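You operate a simulated robot arm through the tools that you are given. There is no shell and no other tool. Be economical: measure what you need, move in short steps, check, and stop when the job is done.

Carry out the task below with a simulated two-armed robot. There is one attempt and no reset: what you move stays moved.

JOB
Carry the box of yellow potatoes with both arms and set it on the top of the sack bench.

It is judged by the outcome, as a careful person would: the job done as asked, and still so three seconds after it is handed in. It fails if anything else is knocked over, pushed out of place, dropped, spilled or broken.

ROBOT AND FRAMES
Two 7-joint arms with two-finger parallel grippers on one trunk, on a base that drives. Base frame: it is fixed to the floor where the robot stands at the start and does not move with it; the origin is under the middle of the robot, x ahead of it, y to its left, z up. Units: mm, degrees, N and s.
The left shoulder is at the start at [20, 138, 1225], the right one opposite. With the tool pointing down near the work surface each hand reaches from about 100 to 480 mm from the robot's upright axis, wherever it stands, measured 20 degrees to its own side. Places, roughly: top of the sack bench [800, -2000, 800]. Payload 1.57 kg a hand.
The tool frame of a hand sits at the grasp point between the pads (the TCP): z along the fingers, y along the line on which they close. The tips reach 30 mm beyond it. The gripper opens to 80 mm. The fingers are 17 mm wide and 12 mm thick; the gripper's body (40 by 82 mm) begins 80 mm behind the TCP.
Orientation is that of the tool frame in the base frame, as [roll, pitch, yaw] about the fixed x, y, z axes, in that order (R = Rz(yaw) Ry(pitch) Rx(roll)). With the fingers straight down and closing along the base's y, the tool's x points along the base's -x, its y along +y and its z along -z.

CONTROLS
- The arms move only by the tool apply_moves. It takes "left_deltas", "right_deltas" or both (then of equal length, played together; a hand with none holds still); each is a list that holds one entry, the list of rows, each a list of 7 numbers: the shift along the tool's x, y, z in units of 25 mm (1.0 is 25 mm), then the turn, a rotation vector about the tool's x, y, z in units of 8 degrees (1.0 is 8 degrees), then the opening, from 0 (shut) to 1 (fully open). In form: [[[dx, dy, dz, ax, ay, az, grip], ...]]. A call has 1 to 10 rows; each row shifts and turns the commanded pose from where the row before left it, along the tool's axes as they then stand. A call with a number of a shift or a turn outside -1 to 1 is refused whole. Each row takes 0.2 s and may step no farther than 50 mm and 8.6 degrees from the row before; otherwise, or with a gripper value out of range, the whole call is refused. A pose out of reach is approached as far as the arm can. The call stops where the force on the tool passes 40 N (or 10 N more than at its start, if that is more) or the arm is blocked; 0.2 s more then pass. The fingers move at their own pace (about 45 mm/s each) and stop on an object; they squeeze with about 36 N. The grip force told is the motor's: it shows also when the fingers shut on nothing. Time passes only in rows, and 0.2 s behind the last, so rows that do not move let the fingers close. It gives the time, the measured TCP pose, the force on the tool (base axes), the opening and the grip force at its end, in the units of the frame above (readings bear some noise), with the torque about the TCP (base axes, N m) and any sound that the robot's microphone picked up.
- Cameras (640 x 400 px; columns grow to the right, rows downward): "scene" is now at [196.9, 14.5, 1133.1]; the picture's right is [0.16, -0.99, 0.00], its down [-0.17, -0.03, -0.99] and it looks along [0.97, 0.16, -0.17] (base axes); focal length 214 px, centre (320, 200). "left" rides on the left gripper at [72, 7, -122] in its tool frame; the picture's right is [-0.09, 1.00, 0.00], its down [-0.84, -0.08, -0.54] and it looks along [-0.54, -0.05, 0.84] (tool axes); focal length 238 px, centre (320, 200). "right" rides on the right gripper at [72, -7, -122] in its tool frame; the picture's right is [0.09, 1.00, 0.00], its down [-0.84, 0.08, -0.54] and it looks along [-0.54, 0.05, 0.84] (tool axes); focal length 238 px, centre (320, 200). There is no depth. A picture from a camera that has moved, and an enlarged one, comes with that camera's place and axes in the base frame and with its lens. The place of the scene camera against the robot may be out by one fixed shift of up to 18 mm in any direction.
- get_image(camera): a new picture of that camera. It takes no simulated time.
- lift_body(by): slides the trunk up (or, below 0, down) by that many mm; the arms and the scene camera ride with it, the base frame stays. It gives what a move gives, with no picture.
- drive_base(legs): drives the robot by 1 to 6 legs, each [ahead, left, turn to the left] in mm, mm and degrees, along the robot's own axes; the way and the turn of a leg run together, so that a leg with both is an arc; at most 1500 mm and 180 degrees a leg. The arms and the cameras ride along, it lands a little off, and it stops where it bumps. It gives what a move gives.
- pan_tilt(pan, tilt): turns the head with the scene camera to pan (to the left, within 60 degrees either way) and tilt (down, from -29 to 69), counted from straight ahead of the robot. It gives what a move gives.
- inspect(camera, box): a new picture of the part [left, top, right, bottom] of that camera's present view, enlarged. It takes no simulated time.
- close_job(): hands the job in; it is judged then, once.

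Go step by step. Nothing tells you exact positions but the pictures and the camera data: compare them with the known pose of the tool, close in by small moves and look again before you grip or let go. The budget is 120 turns and 100 pictures, counting those below and the enlarged ones. Unless the task says otherwise, let go and move clear before handing in, and close with one line.

The tools are called as a command line: name --argument value ..., lists and objects as JSON in quotes. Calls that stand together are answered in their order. apply_moves: Moves the arms, as the interface text tells. Its arguments: {"type":"object","properties":{"left_deltas":{"type":"array","items":{"type":"array","items":{"type":"array","items":{"type":"number"}}}},"right_deltas":{"type":"array","items":{"type":"array","items":{"type":"array","items":{"type":"number"}}}}},"required":[]} The other tools are called the same way: lift_body (by) slides the trunk up or down; drive_base (legs) drives the base; pan_tilt (pan, tilt) turns the head that bears the scene camera; get_image (camera) takes a picture; inspect (camera, box) takes an enlarged picture of a part of a camera's view; close_job () hands the job in.

At the start:

```text
t: 0.0
left_tool_pos: [266.0, 213.0, 1061.7]
left_orientation: [177.1, -5.5, 179.5]
left_force: [0.6, 0.6, -0.1]
left_moment: [-0.01, -0.02, -0.02]
left_finger_gap: 79.7
left_finger_force: 0.1
right_tool_pos: [291.8, -45.4, 1126.1]
right_orientation: [-180.0, -0.5, -180.0]
right_force: [-0.5, 0.3, 0.9]
right_moment: [0.02, 0.02, 0.01]
right_finger_gap: 79.9
right_finger_force: 0.2
trunk travel left (down, up): [-600.0, 640.0]
robot x, y, heading: [-2.7, -7.5, 0.1]
head pan, tilt: [9.1, 9.8]
```

scene: 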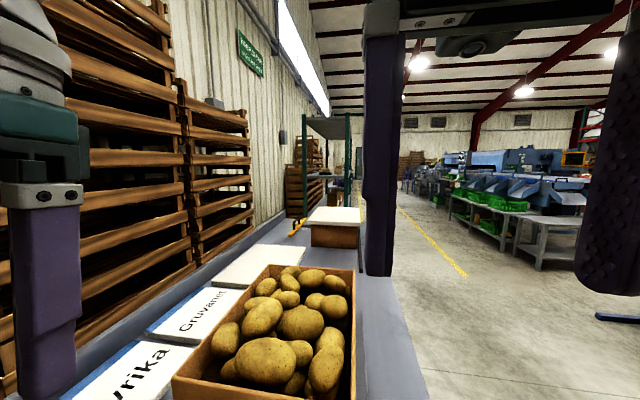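
right: 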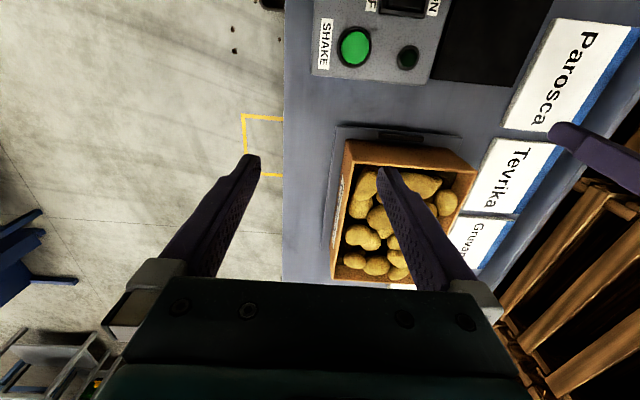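
left: 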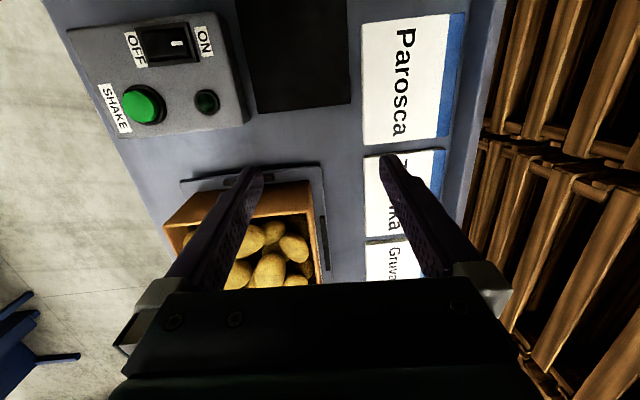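

I see an open box of potatoes on a tray ahead of the robot, next to variety labels. I'll look down with the head and also toward the sack bench at the right.

pan_tilt --pan 0 --tilt 45

get_image --camera "scene"

pan_tilt --pan -60 --tilt 15

get_image --camera "scene"

```text
t: 1.0
left_tool_pos: [266.0, 212.9, 1061.3]
left_orientation: [177.1, -5.7, 179.4]
left_force: [0.2, 0.9, -0.8]
left_moment: [-0.03, -0.02, -0.02]
left_finger_gap: 79.9
left_finger_force: 0.0
right_tool_pos: [291.3, -42.3, 1125.1]
right_orientation: [-179.9, -0.5, -179.9]
right_force: [0.1, 0.0, 0.0]
right_moment: [0.01, 0.01, 0.0]
right_finger_gap: 80.0
right_finger_force: 0.0
trunk travel left (down, up): [-600.0, 640.0]
robot x, y, heading: [0.2, 1.0, -0.1]
head pan, tilt: [0.0, 45.0]
```

```text
96 pictures are left
camera scene: at [186.5, -0.1, 1078.0], right [0.0, -1.0, 0.0], down [-0.71, 0.0, -0.71], along [0.71, 0.0, -0.71], focal length 214 px, centre (320, 200)
```

scene: 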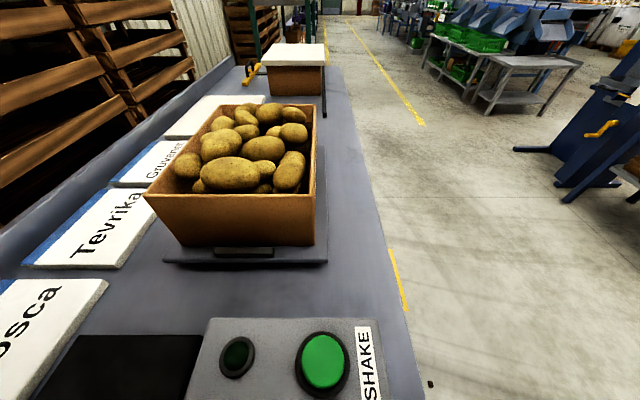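

```text
t: 2.3
left_tool_pos: [265.4, 213.6, 1061.5]
left_orientation: [177.1, -5.7, 179.5]
left_force: [0.5, -0.3, 1.0]
left_moment: [-0.01, -0.01, 0.01]
left_finger_gap: 80.2
left_finger_force: 0.0
right_tool_pos: [291.7, -44.3, 1126.1]
right_orientation: [-179.9, -0.6, -180.0]
right_force: [0.6, -0.3, 0.0]
right_moment: [-0.01, 0.0, -0.01]
right_finger_gap: 79.9
right_finger_force: 0.0
trunk travel left (down, up): [-600.0, 640.0]
robot x, y, heading: [2.6, 0.4, -0.1]
head pan, tilt: [-60.0, 15.0]
```

```text
95 pictures are left
camera scene: at [151.9, -81.0, 1124.7], right [-0.87, -0.5, 0.0], down [-0.13, 0.22, -0.97], along [0.48, -0.84, -0.26], focal length 214 px, centre (320, 200)
```

scene: 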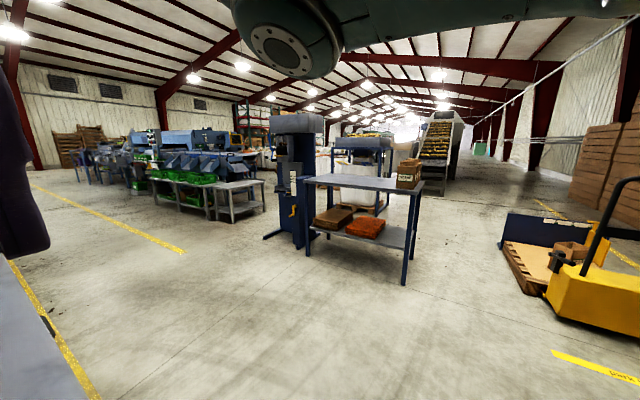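

The sack bench is the grey-topped table to the right with a small box already on it. I'll look closer at the potato box to see its walls and any handles.

pan_tilt --pan 10 --tilt 45

inspect --camera "scene" --box '[140, 60, 420, 300]'

inspect --camera "right" --box '[300, 100, 520, 300]'

```text
t: 3.7
left_tool_pos: [265.7, 213.6, 1061.6]
left_orientation: [177.1, -5.7, 179.5]
left_force: [-1.0, -0.1, 0.6]
left_moment: [-0.01, -0.01, 0.0]
left_finger_gap: 80.1
left_finger_force: 0.0
right_tool_pos: [290.9, -44.8, 1124.3]
right_orientation: [-180.0, -0.5, -179.9]
right_force: [-0.4, -0.4, 0.1]
right_moment: [-0.03, 0.01, -0.03]
right_finger_gap: 80.1
right_finger_force: 0.1
trunk travel left (down, up): [-600.0, 640.0]
robot x, y, heading: [-0.9, -5.2, 0.0]
head pan, tilt: [10.0, 45.0]
```

```text
1.67 times, centred on (280, 180) of scene
camera zoom: at [185.3, 14.0, 1077.9], right [0.17, -0.98, 0.0], down [-0.7, -0.12, -0.71], along [0.7, 0.12, -0.71], focal length 358 px, centre (387, 233)
```

zoom: 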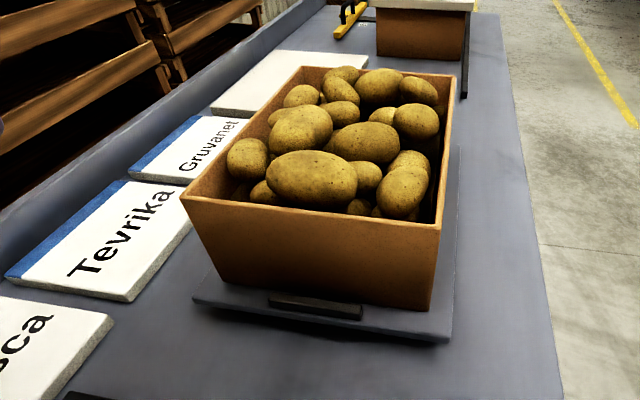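

```text
2.00 times, centred on (410, 200) of right
camera zoom: at [221.5, -50.9, 1247.7], right [-0.09, 1.0, 0.0], down [0.84, 0.08, 0.53], along [0.53, 0.05, -0.84], focal length 477 px, centre (140, 200)
```

zoom: 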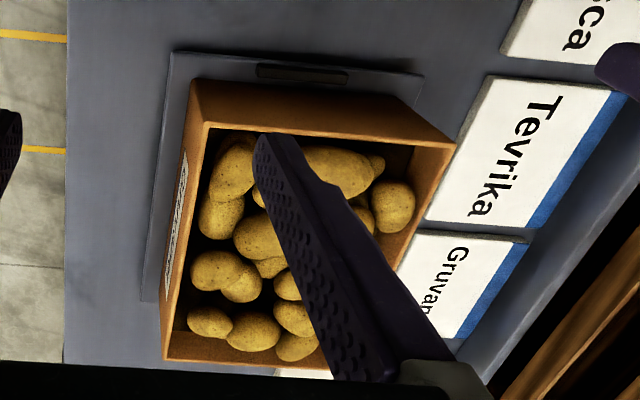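

The box is about 265 x 195 x 105 mm, centre near [493, 107], rim at z≈912, with thin walls. I'll look straight down to see how much room the base has.

pan_tilt --pan 0 --tilt 69

get_image --camera "scene"

pan_tilt --pan -50 --tilt 60

get_image --camera "scene"

```text
t: 4.6
left_tool_pos: [265.0, 212.8, 1061.2]
left_orientation: [177.1, -5.8, 179.5]
left_force: [-0.5, -0.1, 0.2]
left_moment: [-0.01, -0.01, -0.02]
left_finger_gap: 80.1
left_finger_force: 0.1
right_tool_pos: [290.8, -43.1, 1124.4]
right_orientation: [-179.8, -0.4, 179.9]
right_force: [-0.4, 0.3, -0.5]
right_moment: [0.0, 0.02, 0.0]
right_finger_gap: 80.1
right_finger_force: 0.0
trunk travel left (down, up): [-600.0, 640.0]
robot x, y, heading: [-1.7, 1.6, 0.0]
head pan, tilt: [0.0, 68.8]
```

```text
92 pictures are left
camera scene: at [161.1, -0.1, 1049.1], right [0.0, -1.0, 0.0], down [-0.93, 0.0, -0.36], along [0.36, 0.0, -0.93], focal length 214 px, centre (320, 200)
```

scene: 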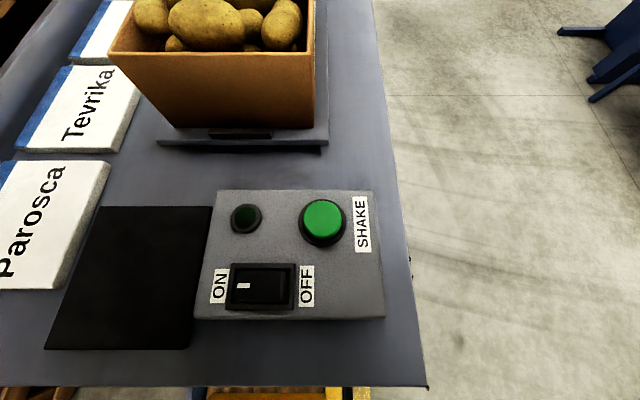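

```text
t: 5.8
left_tool_pos: [266.2, 215.6, 1060.6]
left_orientation: [177.0, -5.7, 179.4]
left_force: [-0.1, 0.1, -0.2]
left_moment: [-0.01, 0.0, 0.0]
left_finger_gap: 79.9
left_finger_force: 0.2
right_tool_pos: [290.6, -43.5, 1124.8]
right_orientation: [-179.9, -0.5, -180.0]
right_force: [0.7, 0.5, -0.2]
right_moment: [-0.02, 0.01, -0.02]
right_finger_gap: 80.1
right_finger_force: 0.0
trunk travel left (down, up): [-600.0, 640.0]
robot x, y, heading: [1.4, 1.1, 0.2]
head pan, tilt: [-50.0, 60.0]
```

```text
91 pictures are left
camera scene: at [148.0, -51.1, 1058.4], right [-0.77, -0.64, 0.0], down [-0.56, 0.66, -0.5], along [0.32, -0.38, -0.87], focal length 214 px, centre (320, 200)
```

scene: 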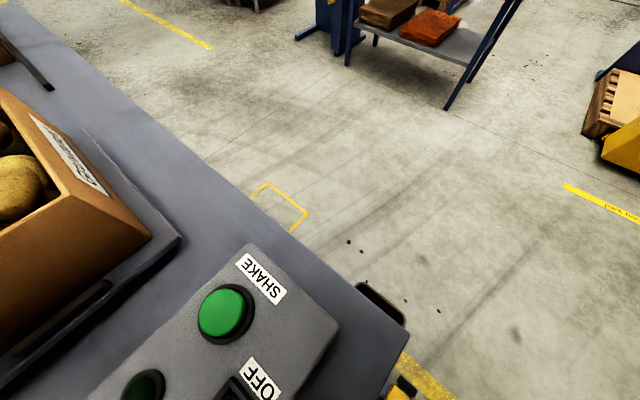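

The table's near edge is about x=69 and its right edge y≈-97, so the box is best taken from the aisle side, facing +y. First I check a dark thing at the table corner and the floor to the right.

inspect --camera "scene" --box '[280, 220, 480, 400]'

pan_tilt --pan -60 --tilt 45

get_image --camera "scene"

```text
2.22 times, centred on (380, 310) of scene
camera zoom: at [148.0, -51.1, 1058.4], right [-0.77, -0.64, 0.0], down [-0.56, 0.66, -0.5], along [0.32, -0.38, -0.87], focal length 477 px, centre (187, -44)
```

zoom: 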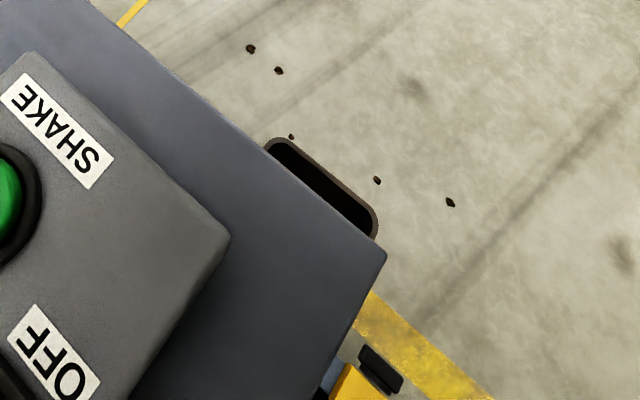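

```text
t: 6.5
left_tool_pos: [265.6, 212.7, 1062.1]
left_orientation: [177.0, -5.7, 179.5]
left_force: [-0.1, 0.6, 0.0]
left_moment: [0.02, 0.01, 0.02]
left_finger_gap: 80.0
left_finger_force: 0.0
right_tool_pos: [291.0, -43.4, 1125.8]
right_orientation: [-179.9, -0.5, 180.0]
right_force: [0.6, 0.4, 0.5]
right_moment: [-0.02, 0.03, 0.02]
right_finger_gap: 79.8
right_finger_force: 0.1
trunk travel left (down, up): [-600.0, 640.0]
robot x, y, heading: [-0.4, -1.6, 0.2]
head pan, tilt: [-60.0, 45.0]
```

```text
89 pictures are left
camera scene: at [145.8, -70.5, 1077.8], right [-0.87, -0.5, 0.0], down [-0.35, 0.61, -0.71], along [0.35, -0.61, -0.71], focal length 214 px, centre (320, 200)
```

scene: 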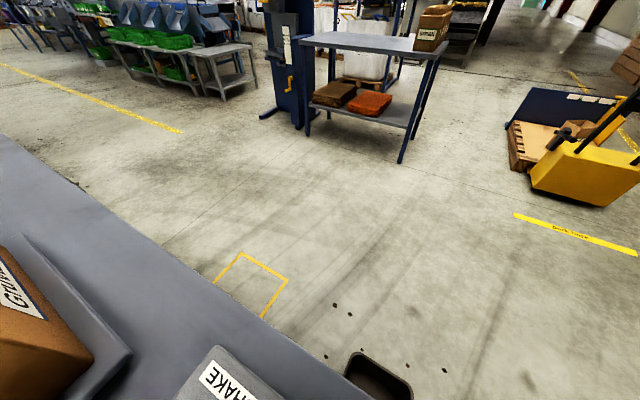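

A waste bin stands on the floor close to the robot's right, so I must not slide right directly. I'll turn the right hand's camera to the right to see the bin, the robot's base and what is behind.

apply_moves --right_deltas '[[[0, 0, -1, 0, 0, 1, 1], [0, 0, -1, 0, 0, 1, 1], [0, 0, -1, 0, 0, 1, 1], [0, 0, 0, 0, 0, 1, 1], [0, 0, 0, 0, 0, 1, 1], [0, 0, 0, 0, 0, 1, 1], [0, 0, 0, 0, 0, 1, 1], [0, 0, 0, 0, 0, 1, 1], [0, 0, 0, 0, 0, 1, 1], [0, 0, 0, 0, 0, 1, 1]]]'

get_image --camera "right"

```text
t: 7.2
left_tool_pos: [264.5, 213.9, 1060.4]
left_orientation: [177.0, -5.8, 179.5]
left_force: [0.0, 0.2, 0.6]
left_moment: [0.02, -0.05, -0.01]
left_finger_gap: 80.1
left_finger_force: 0.0
right_tool_pos: [279.0, -45.1, 1127.4]
right_orientation: [-176.2, -10.6, 162.5]
right_force: [-0.2, 0.8, -0.3]
right_moment: [-0.03, -0.01, 0.03]
right_finger_gap: 80.1
right_finger_force: 0.1
trunk travel left (down, up): [-600.0, 640.0]
robot x, y, heading: [1.3, -1.9, -0.0]
head pan, tilt: [-60.0, 45.0]
stopped in row 3 (right hand): the arm was blocked; the commanded pose is now the measured one
```

```text
88 pictures are left
camera right: at [235.1, -29.0, 1261.1], right [0.2, 0.98, -0.05], down [0.91, -0.17, 0.37], along [0.36, -0.12, -0.93], focal length 238 px, centre (320, 200)
```

right: 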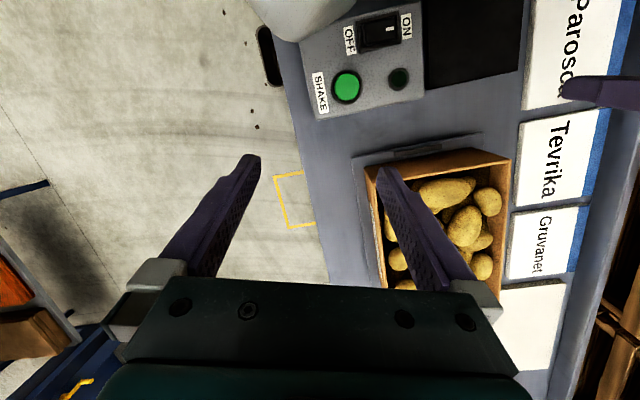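

The bin rim is at z≈235, x −66…123, outer side y≈−228. I'll try turning the hand again without lifting, to look behind.

apply_moves --right_deltas '[[[0, 0, 0.5, 0, 0, 1, 1], [0, 0, 0.5, 0, 0, 1, 1], [0, 0, 0, 0, 0, 1, 1], [0, 0, 0, 0, 0, 1, 1], [0, 0, 0, 0, 0, 1, 1], [0, 0, 0, 0, 0, 1, 1], [0, 0, 0, 0, 0, 1, 1], [0, 0, 0, 0, 0, 1, 1], [0, 0, 0, 0, 0, 1, 1]]]'

get_image --camera "right"

```text
t: 9.2
left_tool_pos: [265.9, 213.0, 1061.2]
left_orientation: [177.1, -5.9, 179.5]
left_force: [-0.5, 0.0, 0.3]
left_moment: [-0.01, 0.01, -0.05]
left_finger_gap: 80.0
left_finger_force: 0.0
right_tool_pos: [272.7, -45.8, 1099.4]
right_orientation: [-167.9, 0.4, 90.7]
right_force: [-0.2, -0.1, 0.2]
right_moment: [-0.02, 0.01, 0.0]
right_finger_gap: 79.9
right_finger_force: 0.0
trunk travel left (down, up): [-600.0, 640.0]
robot x, y, heading: [-1.9, 0.2, 0.1]
head pan, tilt: [-60.0, 45.0]
```

```text
87 pictures are left
camera right: at [291.9, 27.1, 1219.2], right [0.97, 0.1, -0.21], down [0.2, -0.83, 0.52], along [-0.12, -0.55, -0.83], focal length 238 px, centre (320, 200)
```

right: 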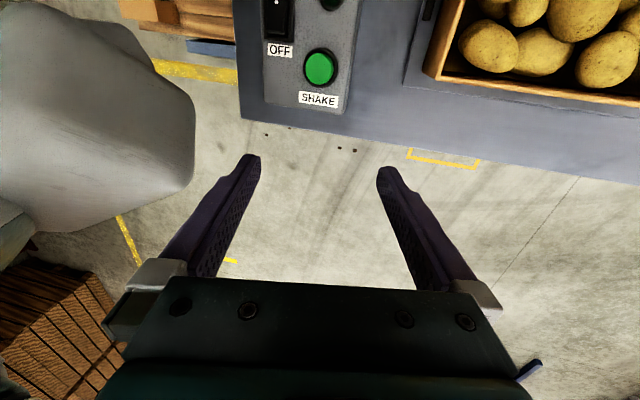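

It works; I continue turning to look behind the robot.

apply_moves --right_deltas '[[[0, 0, 0, 0, 0, 1, 1], [0, 0, 0, 0, 0, 1, 1], [0, 0, 0, 0, 0, 1, 1], [0, 0, 0, 0, 0, 1, 1], [0, 0, 0, 0, 0, 1, 1], [0, 0, 0, 0, 0, 1, 1]]]'

get_image --camera "right"

```text
t: 9.7
left_tool_pos: [265.2, 213.4, 1062.2]
left_orientation: [176.9, -5.8, 179.5]
left_force: [0.6, 0.8, -0.2]
left_moment: [0.0, 0.01, 0.0]
left_finger_gap: 80.1
left_finger_force: 0.2
right_tool_pos: [231.9, -46.3, 1037.5]
right_orientation: [-152.1, 3.7, 81.9]
right_force: [-0.4, 0.0, -0.2]
right_moment: [0.0, -0.05, 0.0]
right_finger_gap: 79.9
right_finger_force: 0.1
trunk travel left (down, up): [-600.0, 640.0]
robot x, y, heading: [-1.2, 1.5, -0.5]
head pan, tilt: [-60.0, 45.0]
stopped in row 2 (right hand): the arm was blocked; the commanded pose is now the measured one
```

```text
86 pictures are left
camera right: at [294.3, 23.1, 1142.9], right [0.88, -0.06, -0.47], down [0.21, -0.84, 0.5], along [-0.43, -0.53, -0.73], focal length 238 px, centre (320, 200)
```

right: 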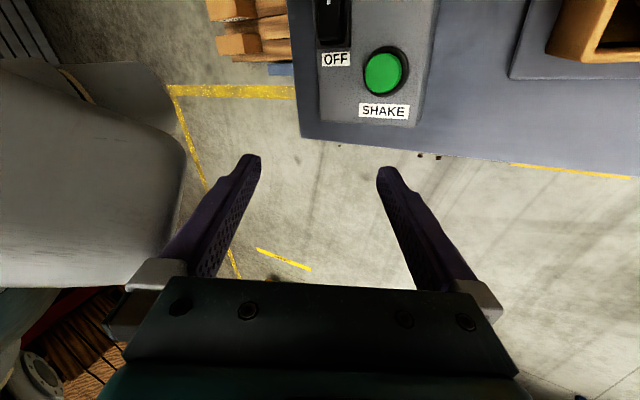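

Wrist limit reached. Let me zoom on what is visible past the table's near edge to understand the base and the floor behind.

pan_tilt --pan -60 --tilt 69

get_image --camera "scene"

inspect --camera "right" --box '[0, 0, 320, 200]'

get_image --camera "left"

```text
t: 10.6
left_tool_pos: [264.9, 214.5, 1060.8]
left_orientation: [177.1, -5.8, 179.5]
left_force: [0.6, -0.1, 1.1]
left_moment: [-0.01, 0.02, 0.02]
left_finger_gap: 80.2
left_finger_force: 0.0
right_tool_pos: [231.4, -47.1, 1037.4]
right_orientation: [-152.3, 3.7, 81.9]
right_force: [9.4, 2.3, -13.1]
right_moment: [-0.21, 0.01, -0.13]
right_finger_gap: 67.9
right_finger_force: 0.1
trunk travel left (down, up): [-600.0, 640.0]
robot x, y, heading: [-5.6, -0.3, 0.0]
head pan, tilt: [-60.0, 68.8]
```

```text
85 pictures are left
camera scene: at [133.3, -49.8, 1049.9], right [-0.87, -0.49, 0.0], down [-0.46, 0.81, -0.38], along [0.19, -0.33, -0.93], focal length 214 px, centre (320, 200)
```

scene: 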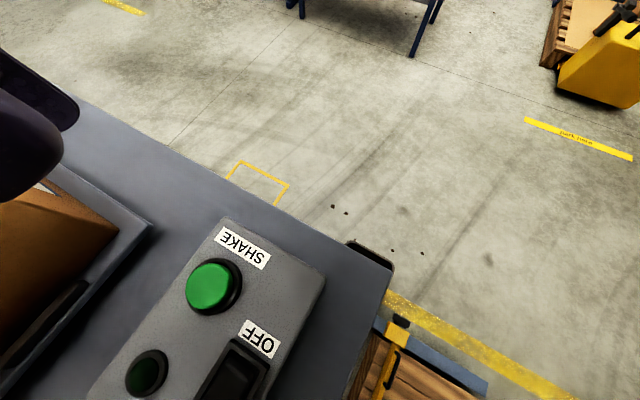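

```text
2.00 times, centred on (160, 100) of right
camera zoom: at [294.7, 22.8, 1142.6], right [0.88, -0.06, -0.47], down [0.2, -0.84, 0.5], along [-0.43, -0.53, -0.73], focal length 477 px, centre (640, 400)
```

zoom: 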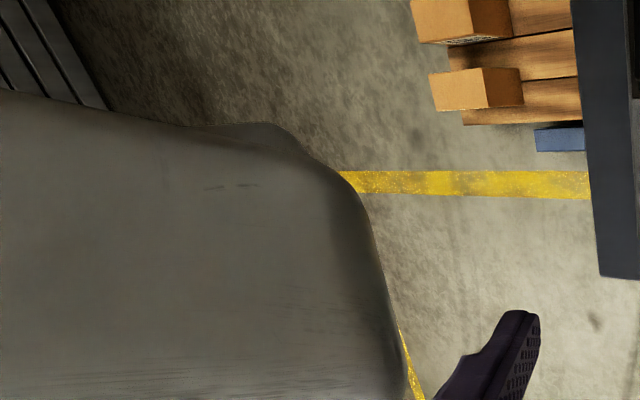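

```text
83 pictures are left
camera left: at [205.7, 214.2, 1190.1], right [0.1, 0.99, 0.04], down [0.89, -0.11, 0.45], along [0.45, -0.01, -0.89], focal length 238 px, centre (320, 200)
```

left: 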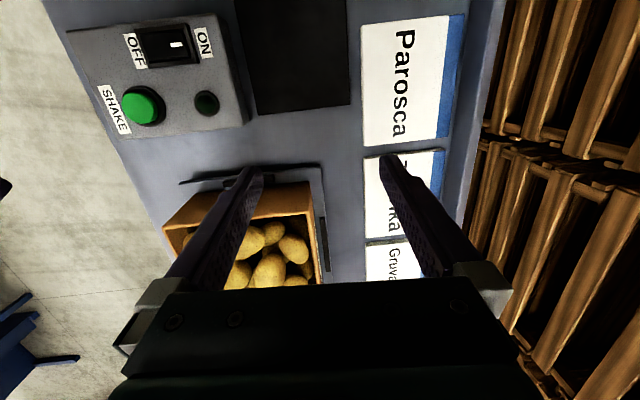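

The right fingers now touch the head (force ~15 N), so I back the hand off forward first and rotate it home.

apply_moves --right_deltas '[[[0, 1, -0.5, 0, 0, 0, 1], [0, 1, -0.5, 0, 0, 0, 1], [0, 0.5, -0.5, 0, 0, -1, 1], [0, 0.5, -0.5, -1, 0, -1, 1], [0, 0, 0, -1, 0, -1, 1], [0, 0, 0, -1, 0, -1, 1]]]'

inspect --camera "scene" --box '[320, 220, 600, 400]'

```text
refused: row 4 steps farther than a row can; nothing moved
```

```text
2.22 times, centred on (460, 310) of scene
camera zoom: at [133.3, -49.8, 1049.9], right [-0.87, -0.49, 0.0], down [-0.46, 0.81, -0.38], along [0.19, -0.33, -0.93], focal length 477 px, centre (9, -44)
```

zoom: 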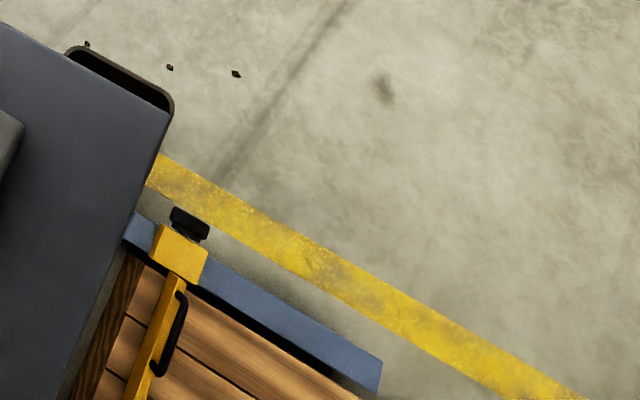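

Interesting: a wooden flat cart with a yellow handle stands just behind the robot. I free the hand first with legal steps, then raise the trunk to get a better view of bin and cart.

apply_moves --right_deltas '[[[0, 1, -0.5, 0, 0, 0, 1], [0, 1, -0.5, 0, 0, 0, 1], [0, 0.5, -0.5, 0, 0, -1, 1], [0, 0, 0, 0, 0, -1, 1], [0, 0, 0, 0, 0, -1, 1], [0, 0, 0, 0, 0, -1, 1], [0, 0, 0, 0, 0, -1, 1], [0, 0, 0, 0, 0, -1, 1], [0, 0, 0, 0, 0, -1, 1]]]'

lift_body --by 400

pan_tilt --pan -30 --tilt 69

get_image --camera "scene"

```text
t: 12.6
left_tool_pos: [265.0, 213.7, 1060.2]
left_orientation: [177.1, -5.8, 179.4]
left_force: [0.8, 0.2, -0.4]
left_moment: [-0.01, 0.02, 0.01]
left_finger_gap: 80.0
left_finger_force: 0.2
right_tool_pos: [303.7, -56.8, 1040.3]
right_orientation: [-160.5, -20.6, 133.7]
right_force: [-0.3, 0.8, -0.4]
right_moment: [0.0, -0.01, 0.0]
right_finger_gap: 80.0
right_finger_force: 0.1
trunk travel left (down, up): [-600.0, 640.0]
robot x, y, heading: [-2.0, -0.7, -0.0]
head pan, tilt: [-60.0, 68.8]
```

```text
t: 16.4
left_tool_pos: [265.2, 213.2, 1461.3]
left_orientation: [177.1, -5.9, 179.5]
left_force: [0.6, -0.5, 0.2]
left_moment: [0.01, 0.02, 0.01]
left_finger_gap: 79.8
left_finger_force: 0.1
right_tool_pos: [303.7, -56.2, 1440.6]
right_orientation: [-160.5, -20.5, 133.6]
right_force: [0.1, -0.3, -0.5]
right_moment: [0.03, -0.02, 0.01]
right_finger_gap: 79.8
right_finger_force: 0.0
trunk travel left (down, up): [-1000.0, 240.0]
robot x, y, heading: [0.6, 0.6, -0.3]
head pan, tilt: [-60.0, 68.8]
```

```text
t: 17.4
left_tool_pos: [264.4, 213.0, 1461.6]
left_orientation: [177.1, -5.8, 179.5]
left_force: [0.4, 0.7, -0.6]
left_moment: [-0.01, -0.03, -0.01]
left_finger_gap: 80.1
left_finger_force: 0.0
right_tool_pos: [303.7, -58.6, 1439.4]
right_orientation: [-160.5, -20.5, 133.5]
right_force: [0.4, -0.7, -0.1]
right_moment: [0.01, -0.02, 0.03]
right_finger_gap: 79.6
right_finger_force: 0.0
trunk travel left (down, up): [-1000.0, 240.0]
robot x, y, heading: [-4.2, 1.9, 0.1]
head pan, tilt: [-30.0, 68.8]
```

```text
81 pictures are left
camera scene: at [153.6, -28.1, 1449.0], right [-0.5, -0.87, 0.0], down [-0.81, 0.47, -0.36], along [0.31, -0.18, -0.93], focal length 214 px, centre (320, 200)
```

scene: 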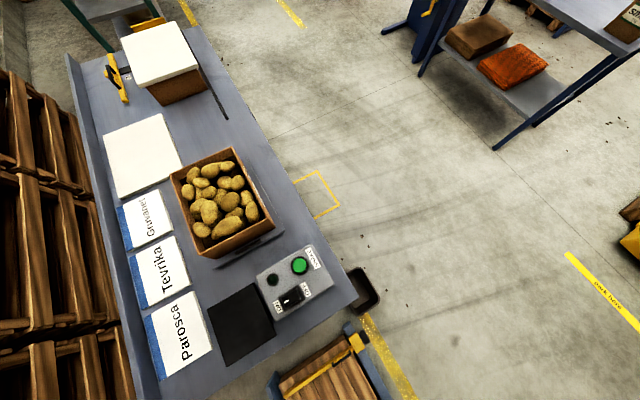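

From above: bin roughly x −80…120, y −270…−140; cart behind begins at x≈−82, y>−38. I'll leave diagonally through the gap between them and check.

drive_base --legs '[[-100, -106, 0]]'

get_image --camera "scene"

```text
t: 18.7
left_tool_pos: [167.3, 110.5, 1461.9]
left_orientation: [177.0, -5.9, 179.7]
left_force: [-0.1, -0.4, 0.2]
left_moment: [0.03, -0.01, 0.01]
left_finger_gap: 79.8
left_finger_force: 0.0
right_tool_pos: [205.7, -159.9, 1441.1]
right_orientation: [-160.4, -20.4, 133.6]
right_force: [-0.1, 1.5, -0.1]
right_moment: [0.03, 0.03, 0.03]
right_finger_gap: 80.0
right_finger_force: 0.1
trunk travel left (down, up): [-1000.0, 240.0]
robot x, y, heading: [-98.8, -104.4, 0.4]
head pan, tilt: [-30.0, 68.8]
```

```text
80 pictures are left
camera scene: at [55.6, -131.9, 1449.0], right [-0.5, -0.87, 0.0], down [-0.81, 0.46, -0.36], along [0.31, -0.18, -0.93], focal length 214 px, centre (320, 200)
```

scene: 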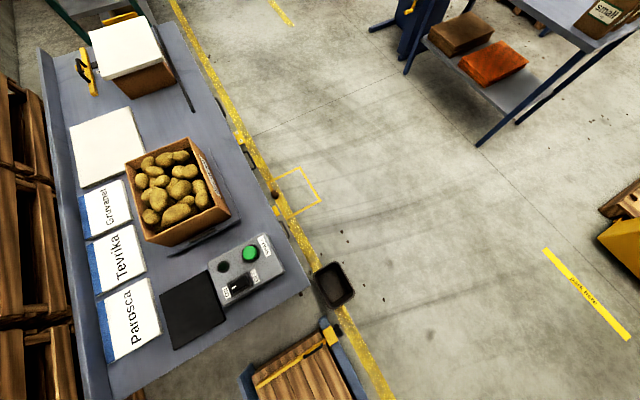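

No bump and nothing moved. Continue clear to the right, ahead alongside the table, and turn left.

drive_base --legs '[[-130, -150, 0], [0, -350, 0], [725, 0, 0]]'

drive_base --legs '[[0, 0, 90]]'

pan_tilt --pan 0 --tilt 60

get_image --camera "scene"

```text
t: 25.7
left_tool_pos: [764.4, -386.0, 1461.2]
left_orientation: [177.1, -5.8, 179.9]
left_force: [0.0, 0.0, 0.0]
left_moment: [0.02, -0.01, -0.01]
left_finger_gap: 80.0
left_finger_force: 0.0
right_tool_pos: [805.0, -657.9, 1441.3]
right_orientation: [-160.4, -20.5, 133.8]
right_force: [0.1, 0.5, -0.5]
right_moment: [0.03, 0.03, -0.03]
right_finger_gap: 80.1
right_finger_force: 0.0
trunk travel left (down, up): [-1000.0, 240.0]
robot x, y, heading: [496.1, -606.3, 0.1]
head pan, tilt: [-30.0, 68.8]
```

```text
t: 30.0
left_tool_pos: [278.3, -343.3, 1460.6]
left_orientation: [177.0, -5.8, -88.8]
left_force: [0.6, 0.2, 0.3]
left_moment: [0.03, -0.01, 0.0]
left_finger_gap: 80.1
left_finger_force: 0.1
right_tool_pos: [548.9, -296.7, 1440.1]
right_orientation: [-160.4, -20.5, -134.7]
right_force: [0.3, -0.1, 0.0]
right_moment: [0.0, 0.01, 0.0]
right_finger_gap: 79.8
right_finger_force: 0.2
trunk travel left (down, up): [-1000.0, 240.0]
robot x, y, heading: [503.3, -601.8, 91.7]
head pan, tilt: [-30.0, 68.8]
```

```text
t: 30.9
left_tool_pos: [278.4, -343.8, 1460.4]
left_orientation: [177.0, -5.7, -88.7]
left_force: [0.1, -0.3, -0.1]
left_moment: [-0.01, -0.01, 0.0]
left_finger_gap: 80.1
left_finger_force: 0.0
right_tool_pos: [547.7, -296.1, 1439.6]
right_orientation: [-160.3, -20.4, -134.6]
right_force: [0.6, -0.6, -0.6]
right_moment: [-0.05, -0.02, 0.02]
right_finger_gap: 80.2
right_finger_force: 0.0
trunk travel left (down, up): [-1000.0, 240.0]
robot x, y, heading: [502.3, -599.6, 91.7]
head pan, tilt: [0.0, 60.0]
```

```text
79 pictures are left
camera scene: at [500.8, -435.5, 1458.4], right [1.0, 0.03, 0.0], down [0.03, -0.87, -0.5], along [-0.01, 0.5, -0.87], focal length 214 px, centre (320, 200)
```

scene: 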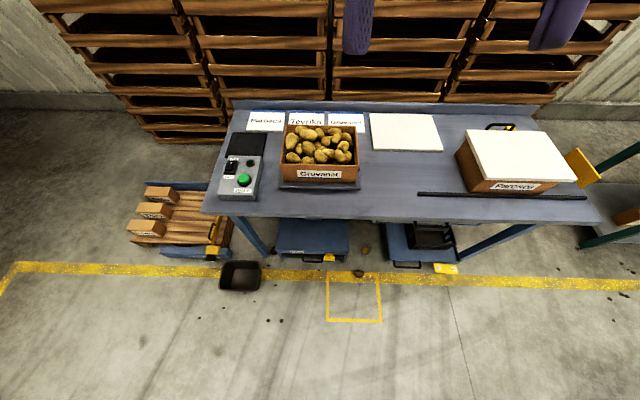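

Clear view now. There is a second, covered box to the right; I'll read the labels to be sure which is yellow.

inspect --camera "scene" --box '[220, 100, 380, 200]'

inspect --camera "scene" --box '[440, 100, 600, 200]'

```text
4.00 times, centred on (300, 150) of scene
camera zoom: at [500.8, -435.5, 1458.4], right [1.0, 0.03, 0.0], down [0.03, -0.87, -0.5], along [-0.01, 0.5, -0.87], focal length 858 px, centre (400, 400)
```

zoom: 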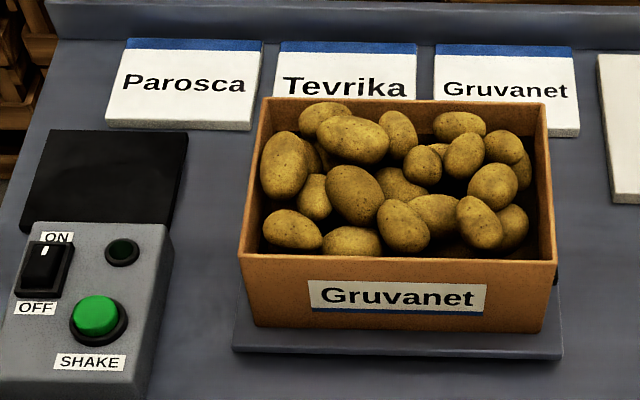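

```text
4.00 times, centred on (520, 150) of scene
camera zoom: at [500.8, -435.5, 1458.4], right [1.0, 0.03, 0.0], down [0.03, -0.87, -0.5], along [-0.01, 0.5, -0.87], focal length 858 px, centre (-480, 400)
```

zoom: 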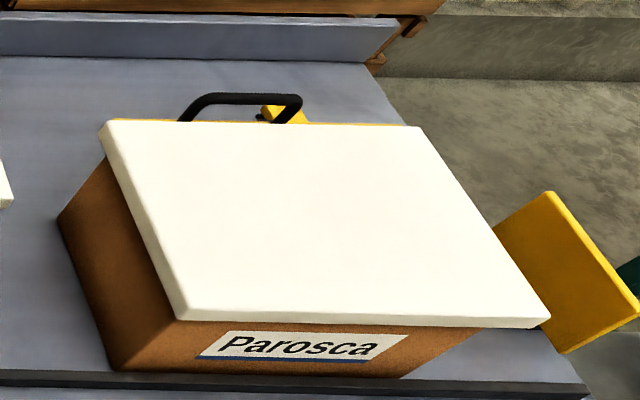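

The open box (Gruvanet) holds the visible yellow potatoes; its rim spans x 361–617, y 8–196, z≈912. I approach from the aisle and straighten the hands high above.

drive_base --legs '[[0, 0, -1.7], [340, 13, 0]]'

apply_moves --right_deltas '[[[0, 0, 0, -0.18, -0.48, -0.749, 1], [0, 0, 0, -0.18, -0.48, -0.749, 1], [0, 0, 0, -0.18, -0.48, -0.749, 1], [0, 0, 0, -0.18, -0.48, -0.749, 1], [0, 0, 0, -0.18, -0.48, -0.749, 1], [0, 0, 0, -0.18, -0.48, -0.749, 1], [0, 0, 0, -0.18, -0.48, -0.749, 1]]]' --left_deltas '[[[0, 0, 0, 0.375, -0.725, 0, 1], [0, 0, 0, 0, 0, 0, 1], [0, 0, 0, 0, 0, 0, 1], [0, 0, 0, 0, 0, 0, 1], [0, 0, 0, 0, 0, 0, 1], [0, 0, 0, 0, 0, 0, 1], [0, 0, 0, 0, 0, 0, 1]]]'

```text
t: 33.5
left_tool_pos: [272.5, -2.1, 1461.8]
left_orientation: [177.1, -5.8, -90.3]
left_force: [0.0, -0.3, -0.8]
left_moment: [-0.01, 0.0, -0.02]
left_finger_gap: 80.2
left_finger_force: 0.1
right_tool_pos: [544.1, 38.9, 1439.5]
right_orientation: [-160.4, -20.5, -136.4]
right_force: [0.1, -0.6, 0.0]
right_moment: [0.05, 0.0, -0.01]
right_finger_gap: 80.0
right_finger_force: 0.0
trunk travel left (down, up): [-1000.0, 240.0]
robot x, y, heading: [484.4, -263.6, 90.2]
head pan, tilt: [0.0, 60.0]
```

```text
t: 35.1
left_tool_pos: [272.8, -4.2, 1457.8]
left_orientation: [179.7, -0.8, -90.5]
left_force: [0.2, -0.4, -0.1]
left_moment: [0.0, -0.02, 0.02]
left_finger_gap: 80.1
left_finger_force: 0.0
right_tool_pos: [543.4, 36.4, 1438.6]
right_orientation: [179.9, -0.1, -89.9]
right_force: [0.1, 0.1, -0.7]
right_moment: [0.03, -0.02, -0.01]
right_finger_gap: 80.0
right_finger_force: 0.0
trunk travel left (down, up): [-1000.0, 240.0]
robot x, y, heading: [486.4, -268.4, 90.0]
head pan, tilt: [0.0, 60.0]
```

Hands now point straight down. I move them over the two short walls while still high, then lower the trunk by 350 and look.

apply_moves --left_deltas '[[[-0.85, -0.74, 0, 0, 0, 0, 1], [-0.85, -0.74, 0, 0, 0, 0, 1], [-0.85, -0.74, 0, 0, 0, 0, 1], [-0.85, -0.74, 0, 0, 0, 0, 1], [-0.85, -0.74, 0, 0, 0, 0, 1], [0, 0, 0, 0, 0, 0, 1]]]' --right_deltas '[[[-0.53, -0.56, 0, 0, 0, 0, 1], [-0.53, -0.56, 0, 0, 0, 0, 1], [-0.53, -0.56, 0, 0, 0, 0, 1], [-0.53, -0.56, 0, 0, 0, 0, 1], [-0.53, -0.56, 0, 0, 0, 0, 1], [0, 0, 0, 0, 0, 0, 1]]]'

lift_body --by -350

get_image --camera "left"

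get_image --camera "right"

get_image --camera "scene"

```text
t: 36.5
left_tool_pos: [368.0, 103.8, 1460.5]
left_orientation: [-180.0, 0.1, -90.5]
left_force: [0.2, 0.5, 0.1]
left_moment: [0.0, 0.01, 0.01]
left_finger_gap: 80.2
left_finger_force: 0.0
right_tool_pos: [614.5, 103.3, 1438.6]
right_orientation: [180.0, 0.0, -90.0]
right_force: [0.6, 0.0, -0.4]
right_moment: [-0.02, -0.03, 0.0]
right_finger_gap: 80.0
right_finger_force: 0.0
trunk travel left (down, up): [-1000.0, 240.0]
robot x, y, heading: [483.0, -264.0, 90.0]
head pan, tilt: [0.0, 60.0]
```

```text
t: 39.9
left_tool_pos: [366.2, 102.3, 1110.9]
left_orientation: [-180.0, -0.1, -90.5]
left_force: [0.1, -1.0, -0.3]
left_moment: [0.03, 0.01, -0.02]
left_finger_gap: 80.0
left_finger_force: 0.1
right_tool_pos: [612.7, 103.4, 1089.6]
right_orientation: [179.9, 0.0, -89.9]
right_force: [0.1, 0.0, 0.5]
right_moment: [0.01, 0.01, -0.02]
right_finger_gap: 80.0
right_finger_force: 0.0
trunk travel left (down, up): [-650.0, 590.0]
robot x, y, heading: [485.8, -261.9, 90.0]
head pan, tilt: [0.0, 60.0]
```

```text
76 pictures are left
camera left: at [359.7, 31.0, 1233.2], right [-0.99, 0.1, 0.0], down [0.08, 0.84, 0.54], along [0.06, 0.54, -0.84], focal length 238 px, centre (320, 200)
```

left: 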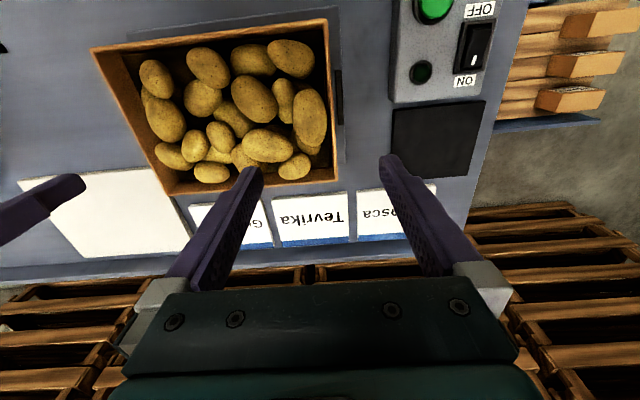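

```text
75 pictures are left
camera right: at [621.3, 30.9, 1211.5], right [-1.0, -0.09, 0.0], down [-0.08, 0.84, 0.54], along [-0.05, 0.54, -0.84], focal length 238 px, centre (320, 200)
```

right: 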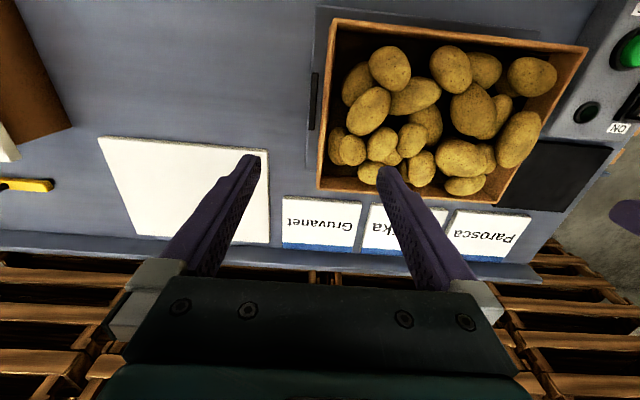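

```text
74 pictures are left
camera scene: at [491.9, -99.9, 1108.4], right [1.0, 0.0, 0.0], down [0.0, -0.87, -0.5], along [0.0, 0.5, -0.87], focal length 214 px, centre (320, 200)
```

scene: 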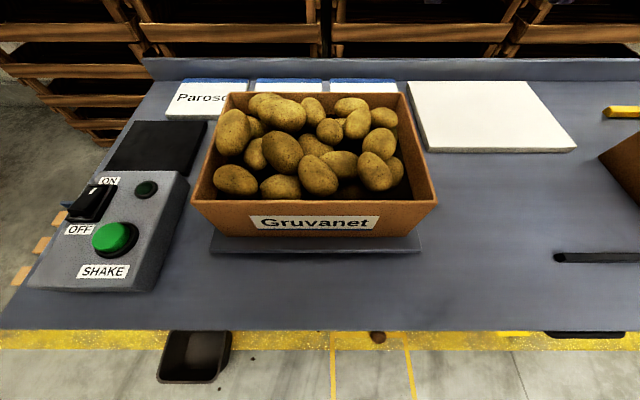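

Triangulating with both hand cameras: outer walls at x≈352.5 and 611, y 8–200, rim z≈925. I zoom in on the walls to choose gaps between potatoes for the inner fingers.

inspect --camera "left" --box '[220, 10, 360, 200]'

inspect --camera "right" --box '[300, 10, 440, 200]'

```text
2.11 times, centred on (290, 105) of left
camera zoom: at [359.7, 31.0, 1233.2], right [-0.99, 0.1, 0.0], down [0.08, 0.84, 0.54], along [0.06, 0.54, -0.84], focal length 502 px, centre (383, 400)
```

zoom: 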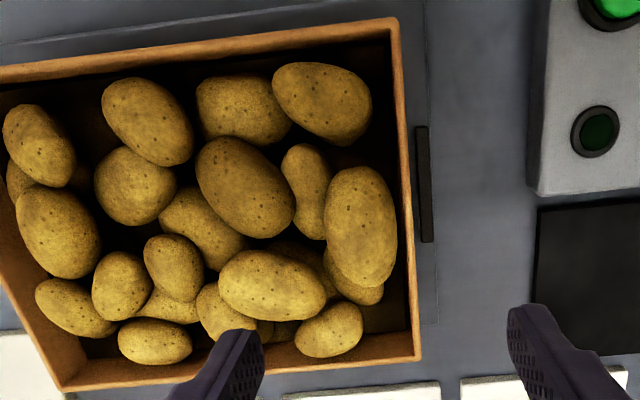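

```text
2.11 times, centred on (370, 105) of right
camera zoom: at [621.3, 30.9, 1211.5], right [-1.0, -0.09, 0.0], down [-0.08, 0.84, 0.54], along [-0.05, 0.54, -0.84], focal length 502 px, centre (215, 400)
```

zoom: 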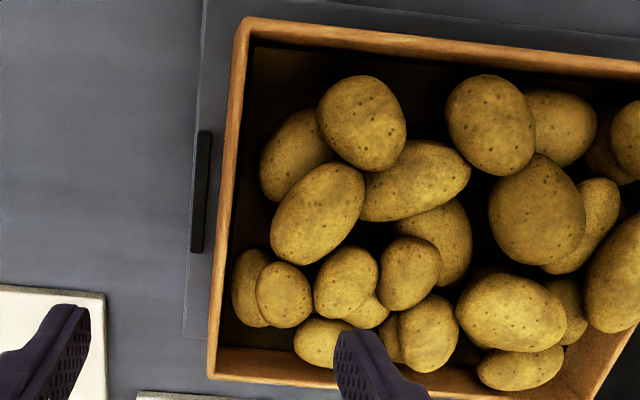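

Wall ≈7 mm thick; the right wall's middle is free, and the left wall has a gap at y≈60–80. I go to left [356, 76], right [607, 103], with partly closed fingers just above the rim.

apply_moves --left_deltas '[[[0.5, 0.2, 0.9, 0, 0, 0, 0.35], [0.5, 0.2, 0.9, 0, 0, 0, 0.35], [0, 0, 0.9, 0, 0, 0, 0.35], [0, 0, 0.9, 0, 0, 0, 0.35], [0, 0, 0.9, 0, 0, 0, 0.35], [0, 0, 0.9, 0, 0, 0, 0.35], [0, 0, 0, 0, 0, 0, 0.35]]]' --right_deltas '[[[0, 0.2, 0.8, 0, 0, 0, 0.35], [0, 0, 0.8, 0, 0, 0, 0.35], [0, 0, 0.8, 0, 0, 0, 0.35], [0, 0, 0.8, 0, 0, 0, 0.35], [0, 0, 0.8, 0, 0, 0, 0.35], [0, 0, 0.6, 0, 0, 0, 0.35], [0, 0, 0, 0, 0, 0, 0.35]]]'

get_image --camera "left"

get_image --camera "right"

get_image --camera "scene"

```text
t: 41.5
left_tool_pos: [355.0, 79.9, 973.8]
left_orientation: [179.9, -0.1, -90.5]
left_force: [0.5, -0.4, -0.3]
left_moment: [0.0, 0.06, 0.0]
left_finger_gap: 27.8
left_finger_force: 0.0
right_tool_pos: [608.7, 102.9, 974.0]
right_orientation: [179.9, 0.1, -90.0]
right_force: [0.2, -0.9, -0.2]
right_moment: [0.0, 0.03, -0.02]
right_finger_gap: 28.0
right_finger_force: 0.0
trunk travel left (down, up): [-650.0, 590.0]
robot x, y, heading: [486.6, -269.3, 89.9]
head pan, tilt: [0.0, 60.0]
```

```text
71 pictures are left
camera left: at [347.9, 7.4, 1096.5], right [-0.99, 0.1, 0.0], down [0.08, 0.84, 0.54], along [0.06, 0.54, -0.84], focal length 238 px, centre (320, 200)
```

left: 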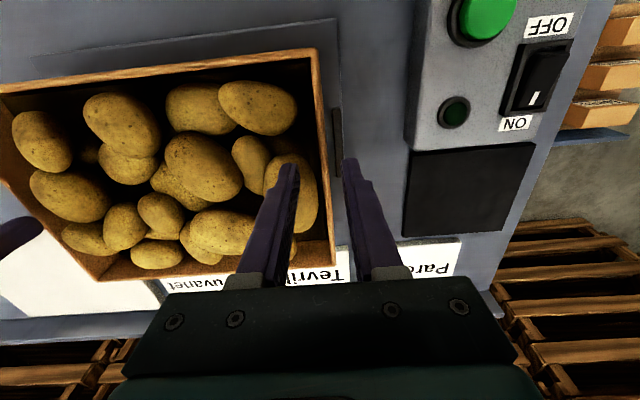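

```text
70 pictures are left
camera right: at [616.9, 30.4, 1096.2], right [-1.0, -0.09, 0.0], down [-0.08, 0.84, 0.54], along [-0.05, 0.54, -0.84], focal length 238 px, centre (320, 200)
```

right: 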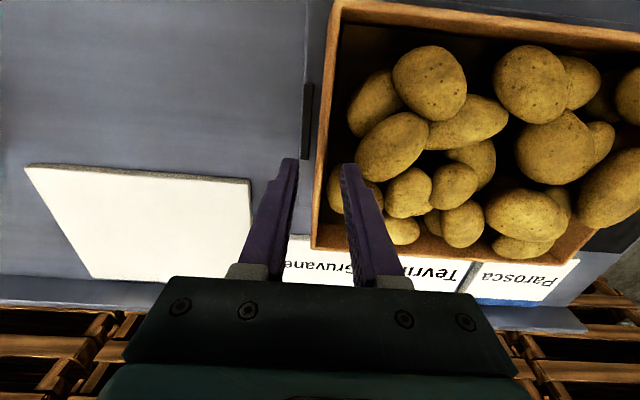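

```text
69 pictures are left
camera scene: at [491.9, -99.9, 1108.4], right [1.0, 0.0, 0.0], down [0.0, -0.87, -0.5], along [0.0, 0.5, -0.87], focal length 214 px, centre (320, 200)
```

scene: 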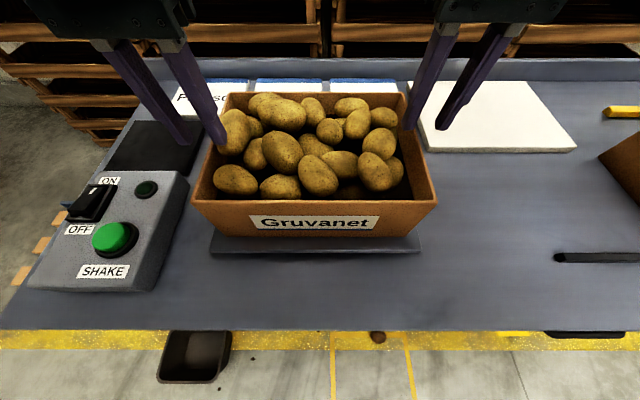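

The left-middle spot is obstructed by a potato. A diagonal pair is freer and balances the load: left wall at y≈163 and right wall at y≈43 (line through the box centre). I shift there slightly raised.

apply_moves --left_deltas '[[[0, 0, -1, 0, 0, 0, 0.35], [-0.84, 0, 0, 0, 0, 0, 0.35], [-0.84, 0, 0, 0, 0, 0, 0.35], [-0.84, 0, 0, 0, 0, 0, 0.35], [-0.84, 0, 0, 0, 0, 0, 0.35], [0, 0, 0, 0, 0, 0, 0.35]]]' --right_deltas '[[[0, 0, -1, 0, 0, 0, 0.35], [0.6, 0, 0, 0, 0, 0, 0.35], [0.6, 0, 0, 0, 0, 0, 0.35], [0.6, 0, 0, 0, 0, 0, 0.35], [0.6, 0, 0, 0, 0, 0, 0.35], [0, 0, 0, 0, 0, 0, 0.35]]]'

inspect --camera "left" --box '[220, 60, 400, 200]'

inspect --camera "right" --box '[220, 60, 420, 240]'

```text
t: 42.9
left_tool_pos: [358.1, 163.1, 1001.8]
left_orientation: [-179.8, 0.0, -90.5]
left_force: [-0.4, -0.3, 0.7]
left_moment: [-0.03, 0.02, -0.01]
left_finger_gap: 28.2
left_finger_force: 0.1
right_tool_pos: [607.9, 43.5, 997.3]
right_orientation: [180.0, -0.1, -90.0]
right_force: [0.2, 0.9, -0.5]
right_moment: [-0.01, 0.0, -0.01]
right_finger_gap: 28.1
right_finger_force: 0.0
trunk travel left (down, up): [-650.0, 590.0]
robot x, y, heading: [488.3, -264.8, 90.1]
head pan, tilt: [0.0, 60.0]
```

```text
2.86 times, centred on (310, 130) of left
camera zoom: at [350.7, 90.9, 1124.0], right [-0.99, 0.1, 0.0], down [0.08, 0.84, 0.54], along [0.06, 0.54, -0.84], focal length 681 px, centre (349, 400)
```

zoom: 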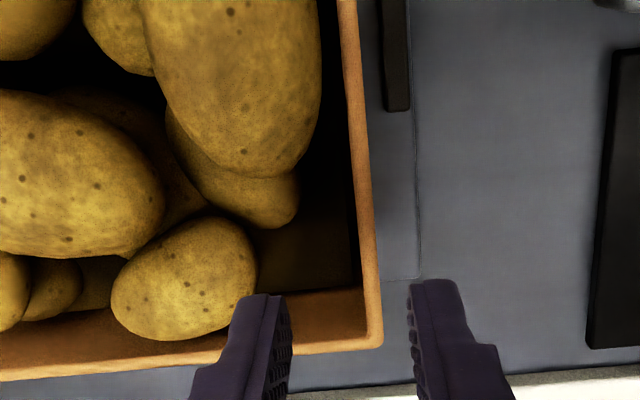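

```text
2.22 times, centred on (320, 150) of right
camera zoom: at [616.4, -29.5, 1120.4], right [-1.0, -0.09, 0.0], down [-0.08, 0.84, 0.54], along [-0.05, 0.54, -0.84], focal length 530 px, centre (320, 311)
```

zoom: 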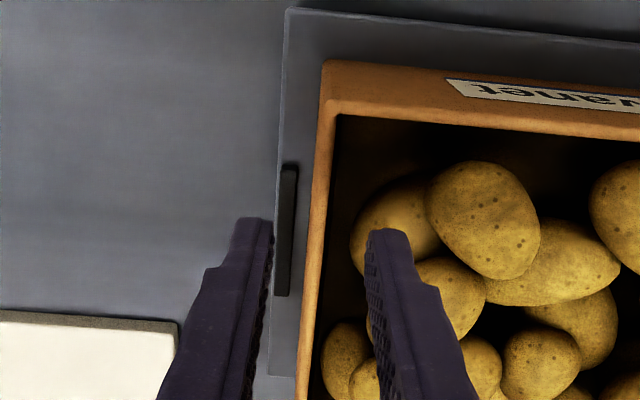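

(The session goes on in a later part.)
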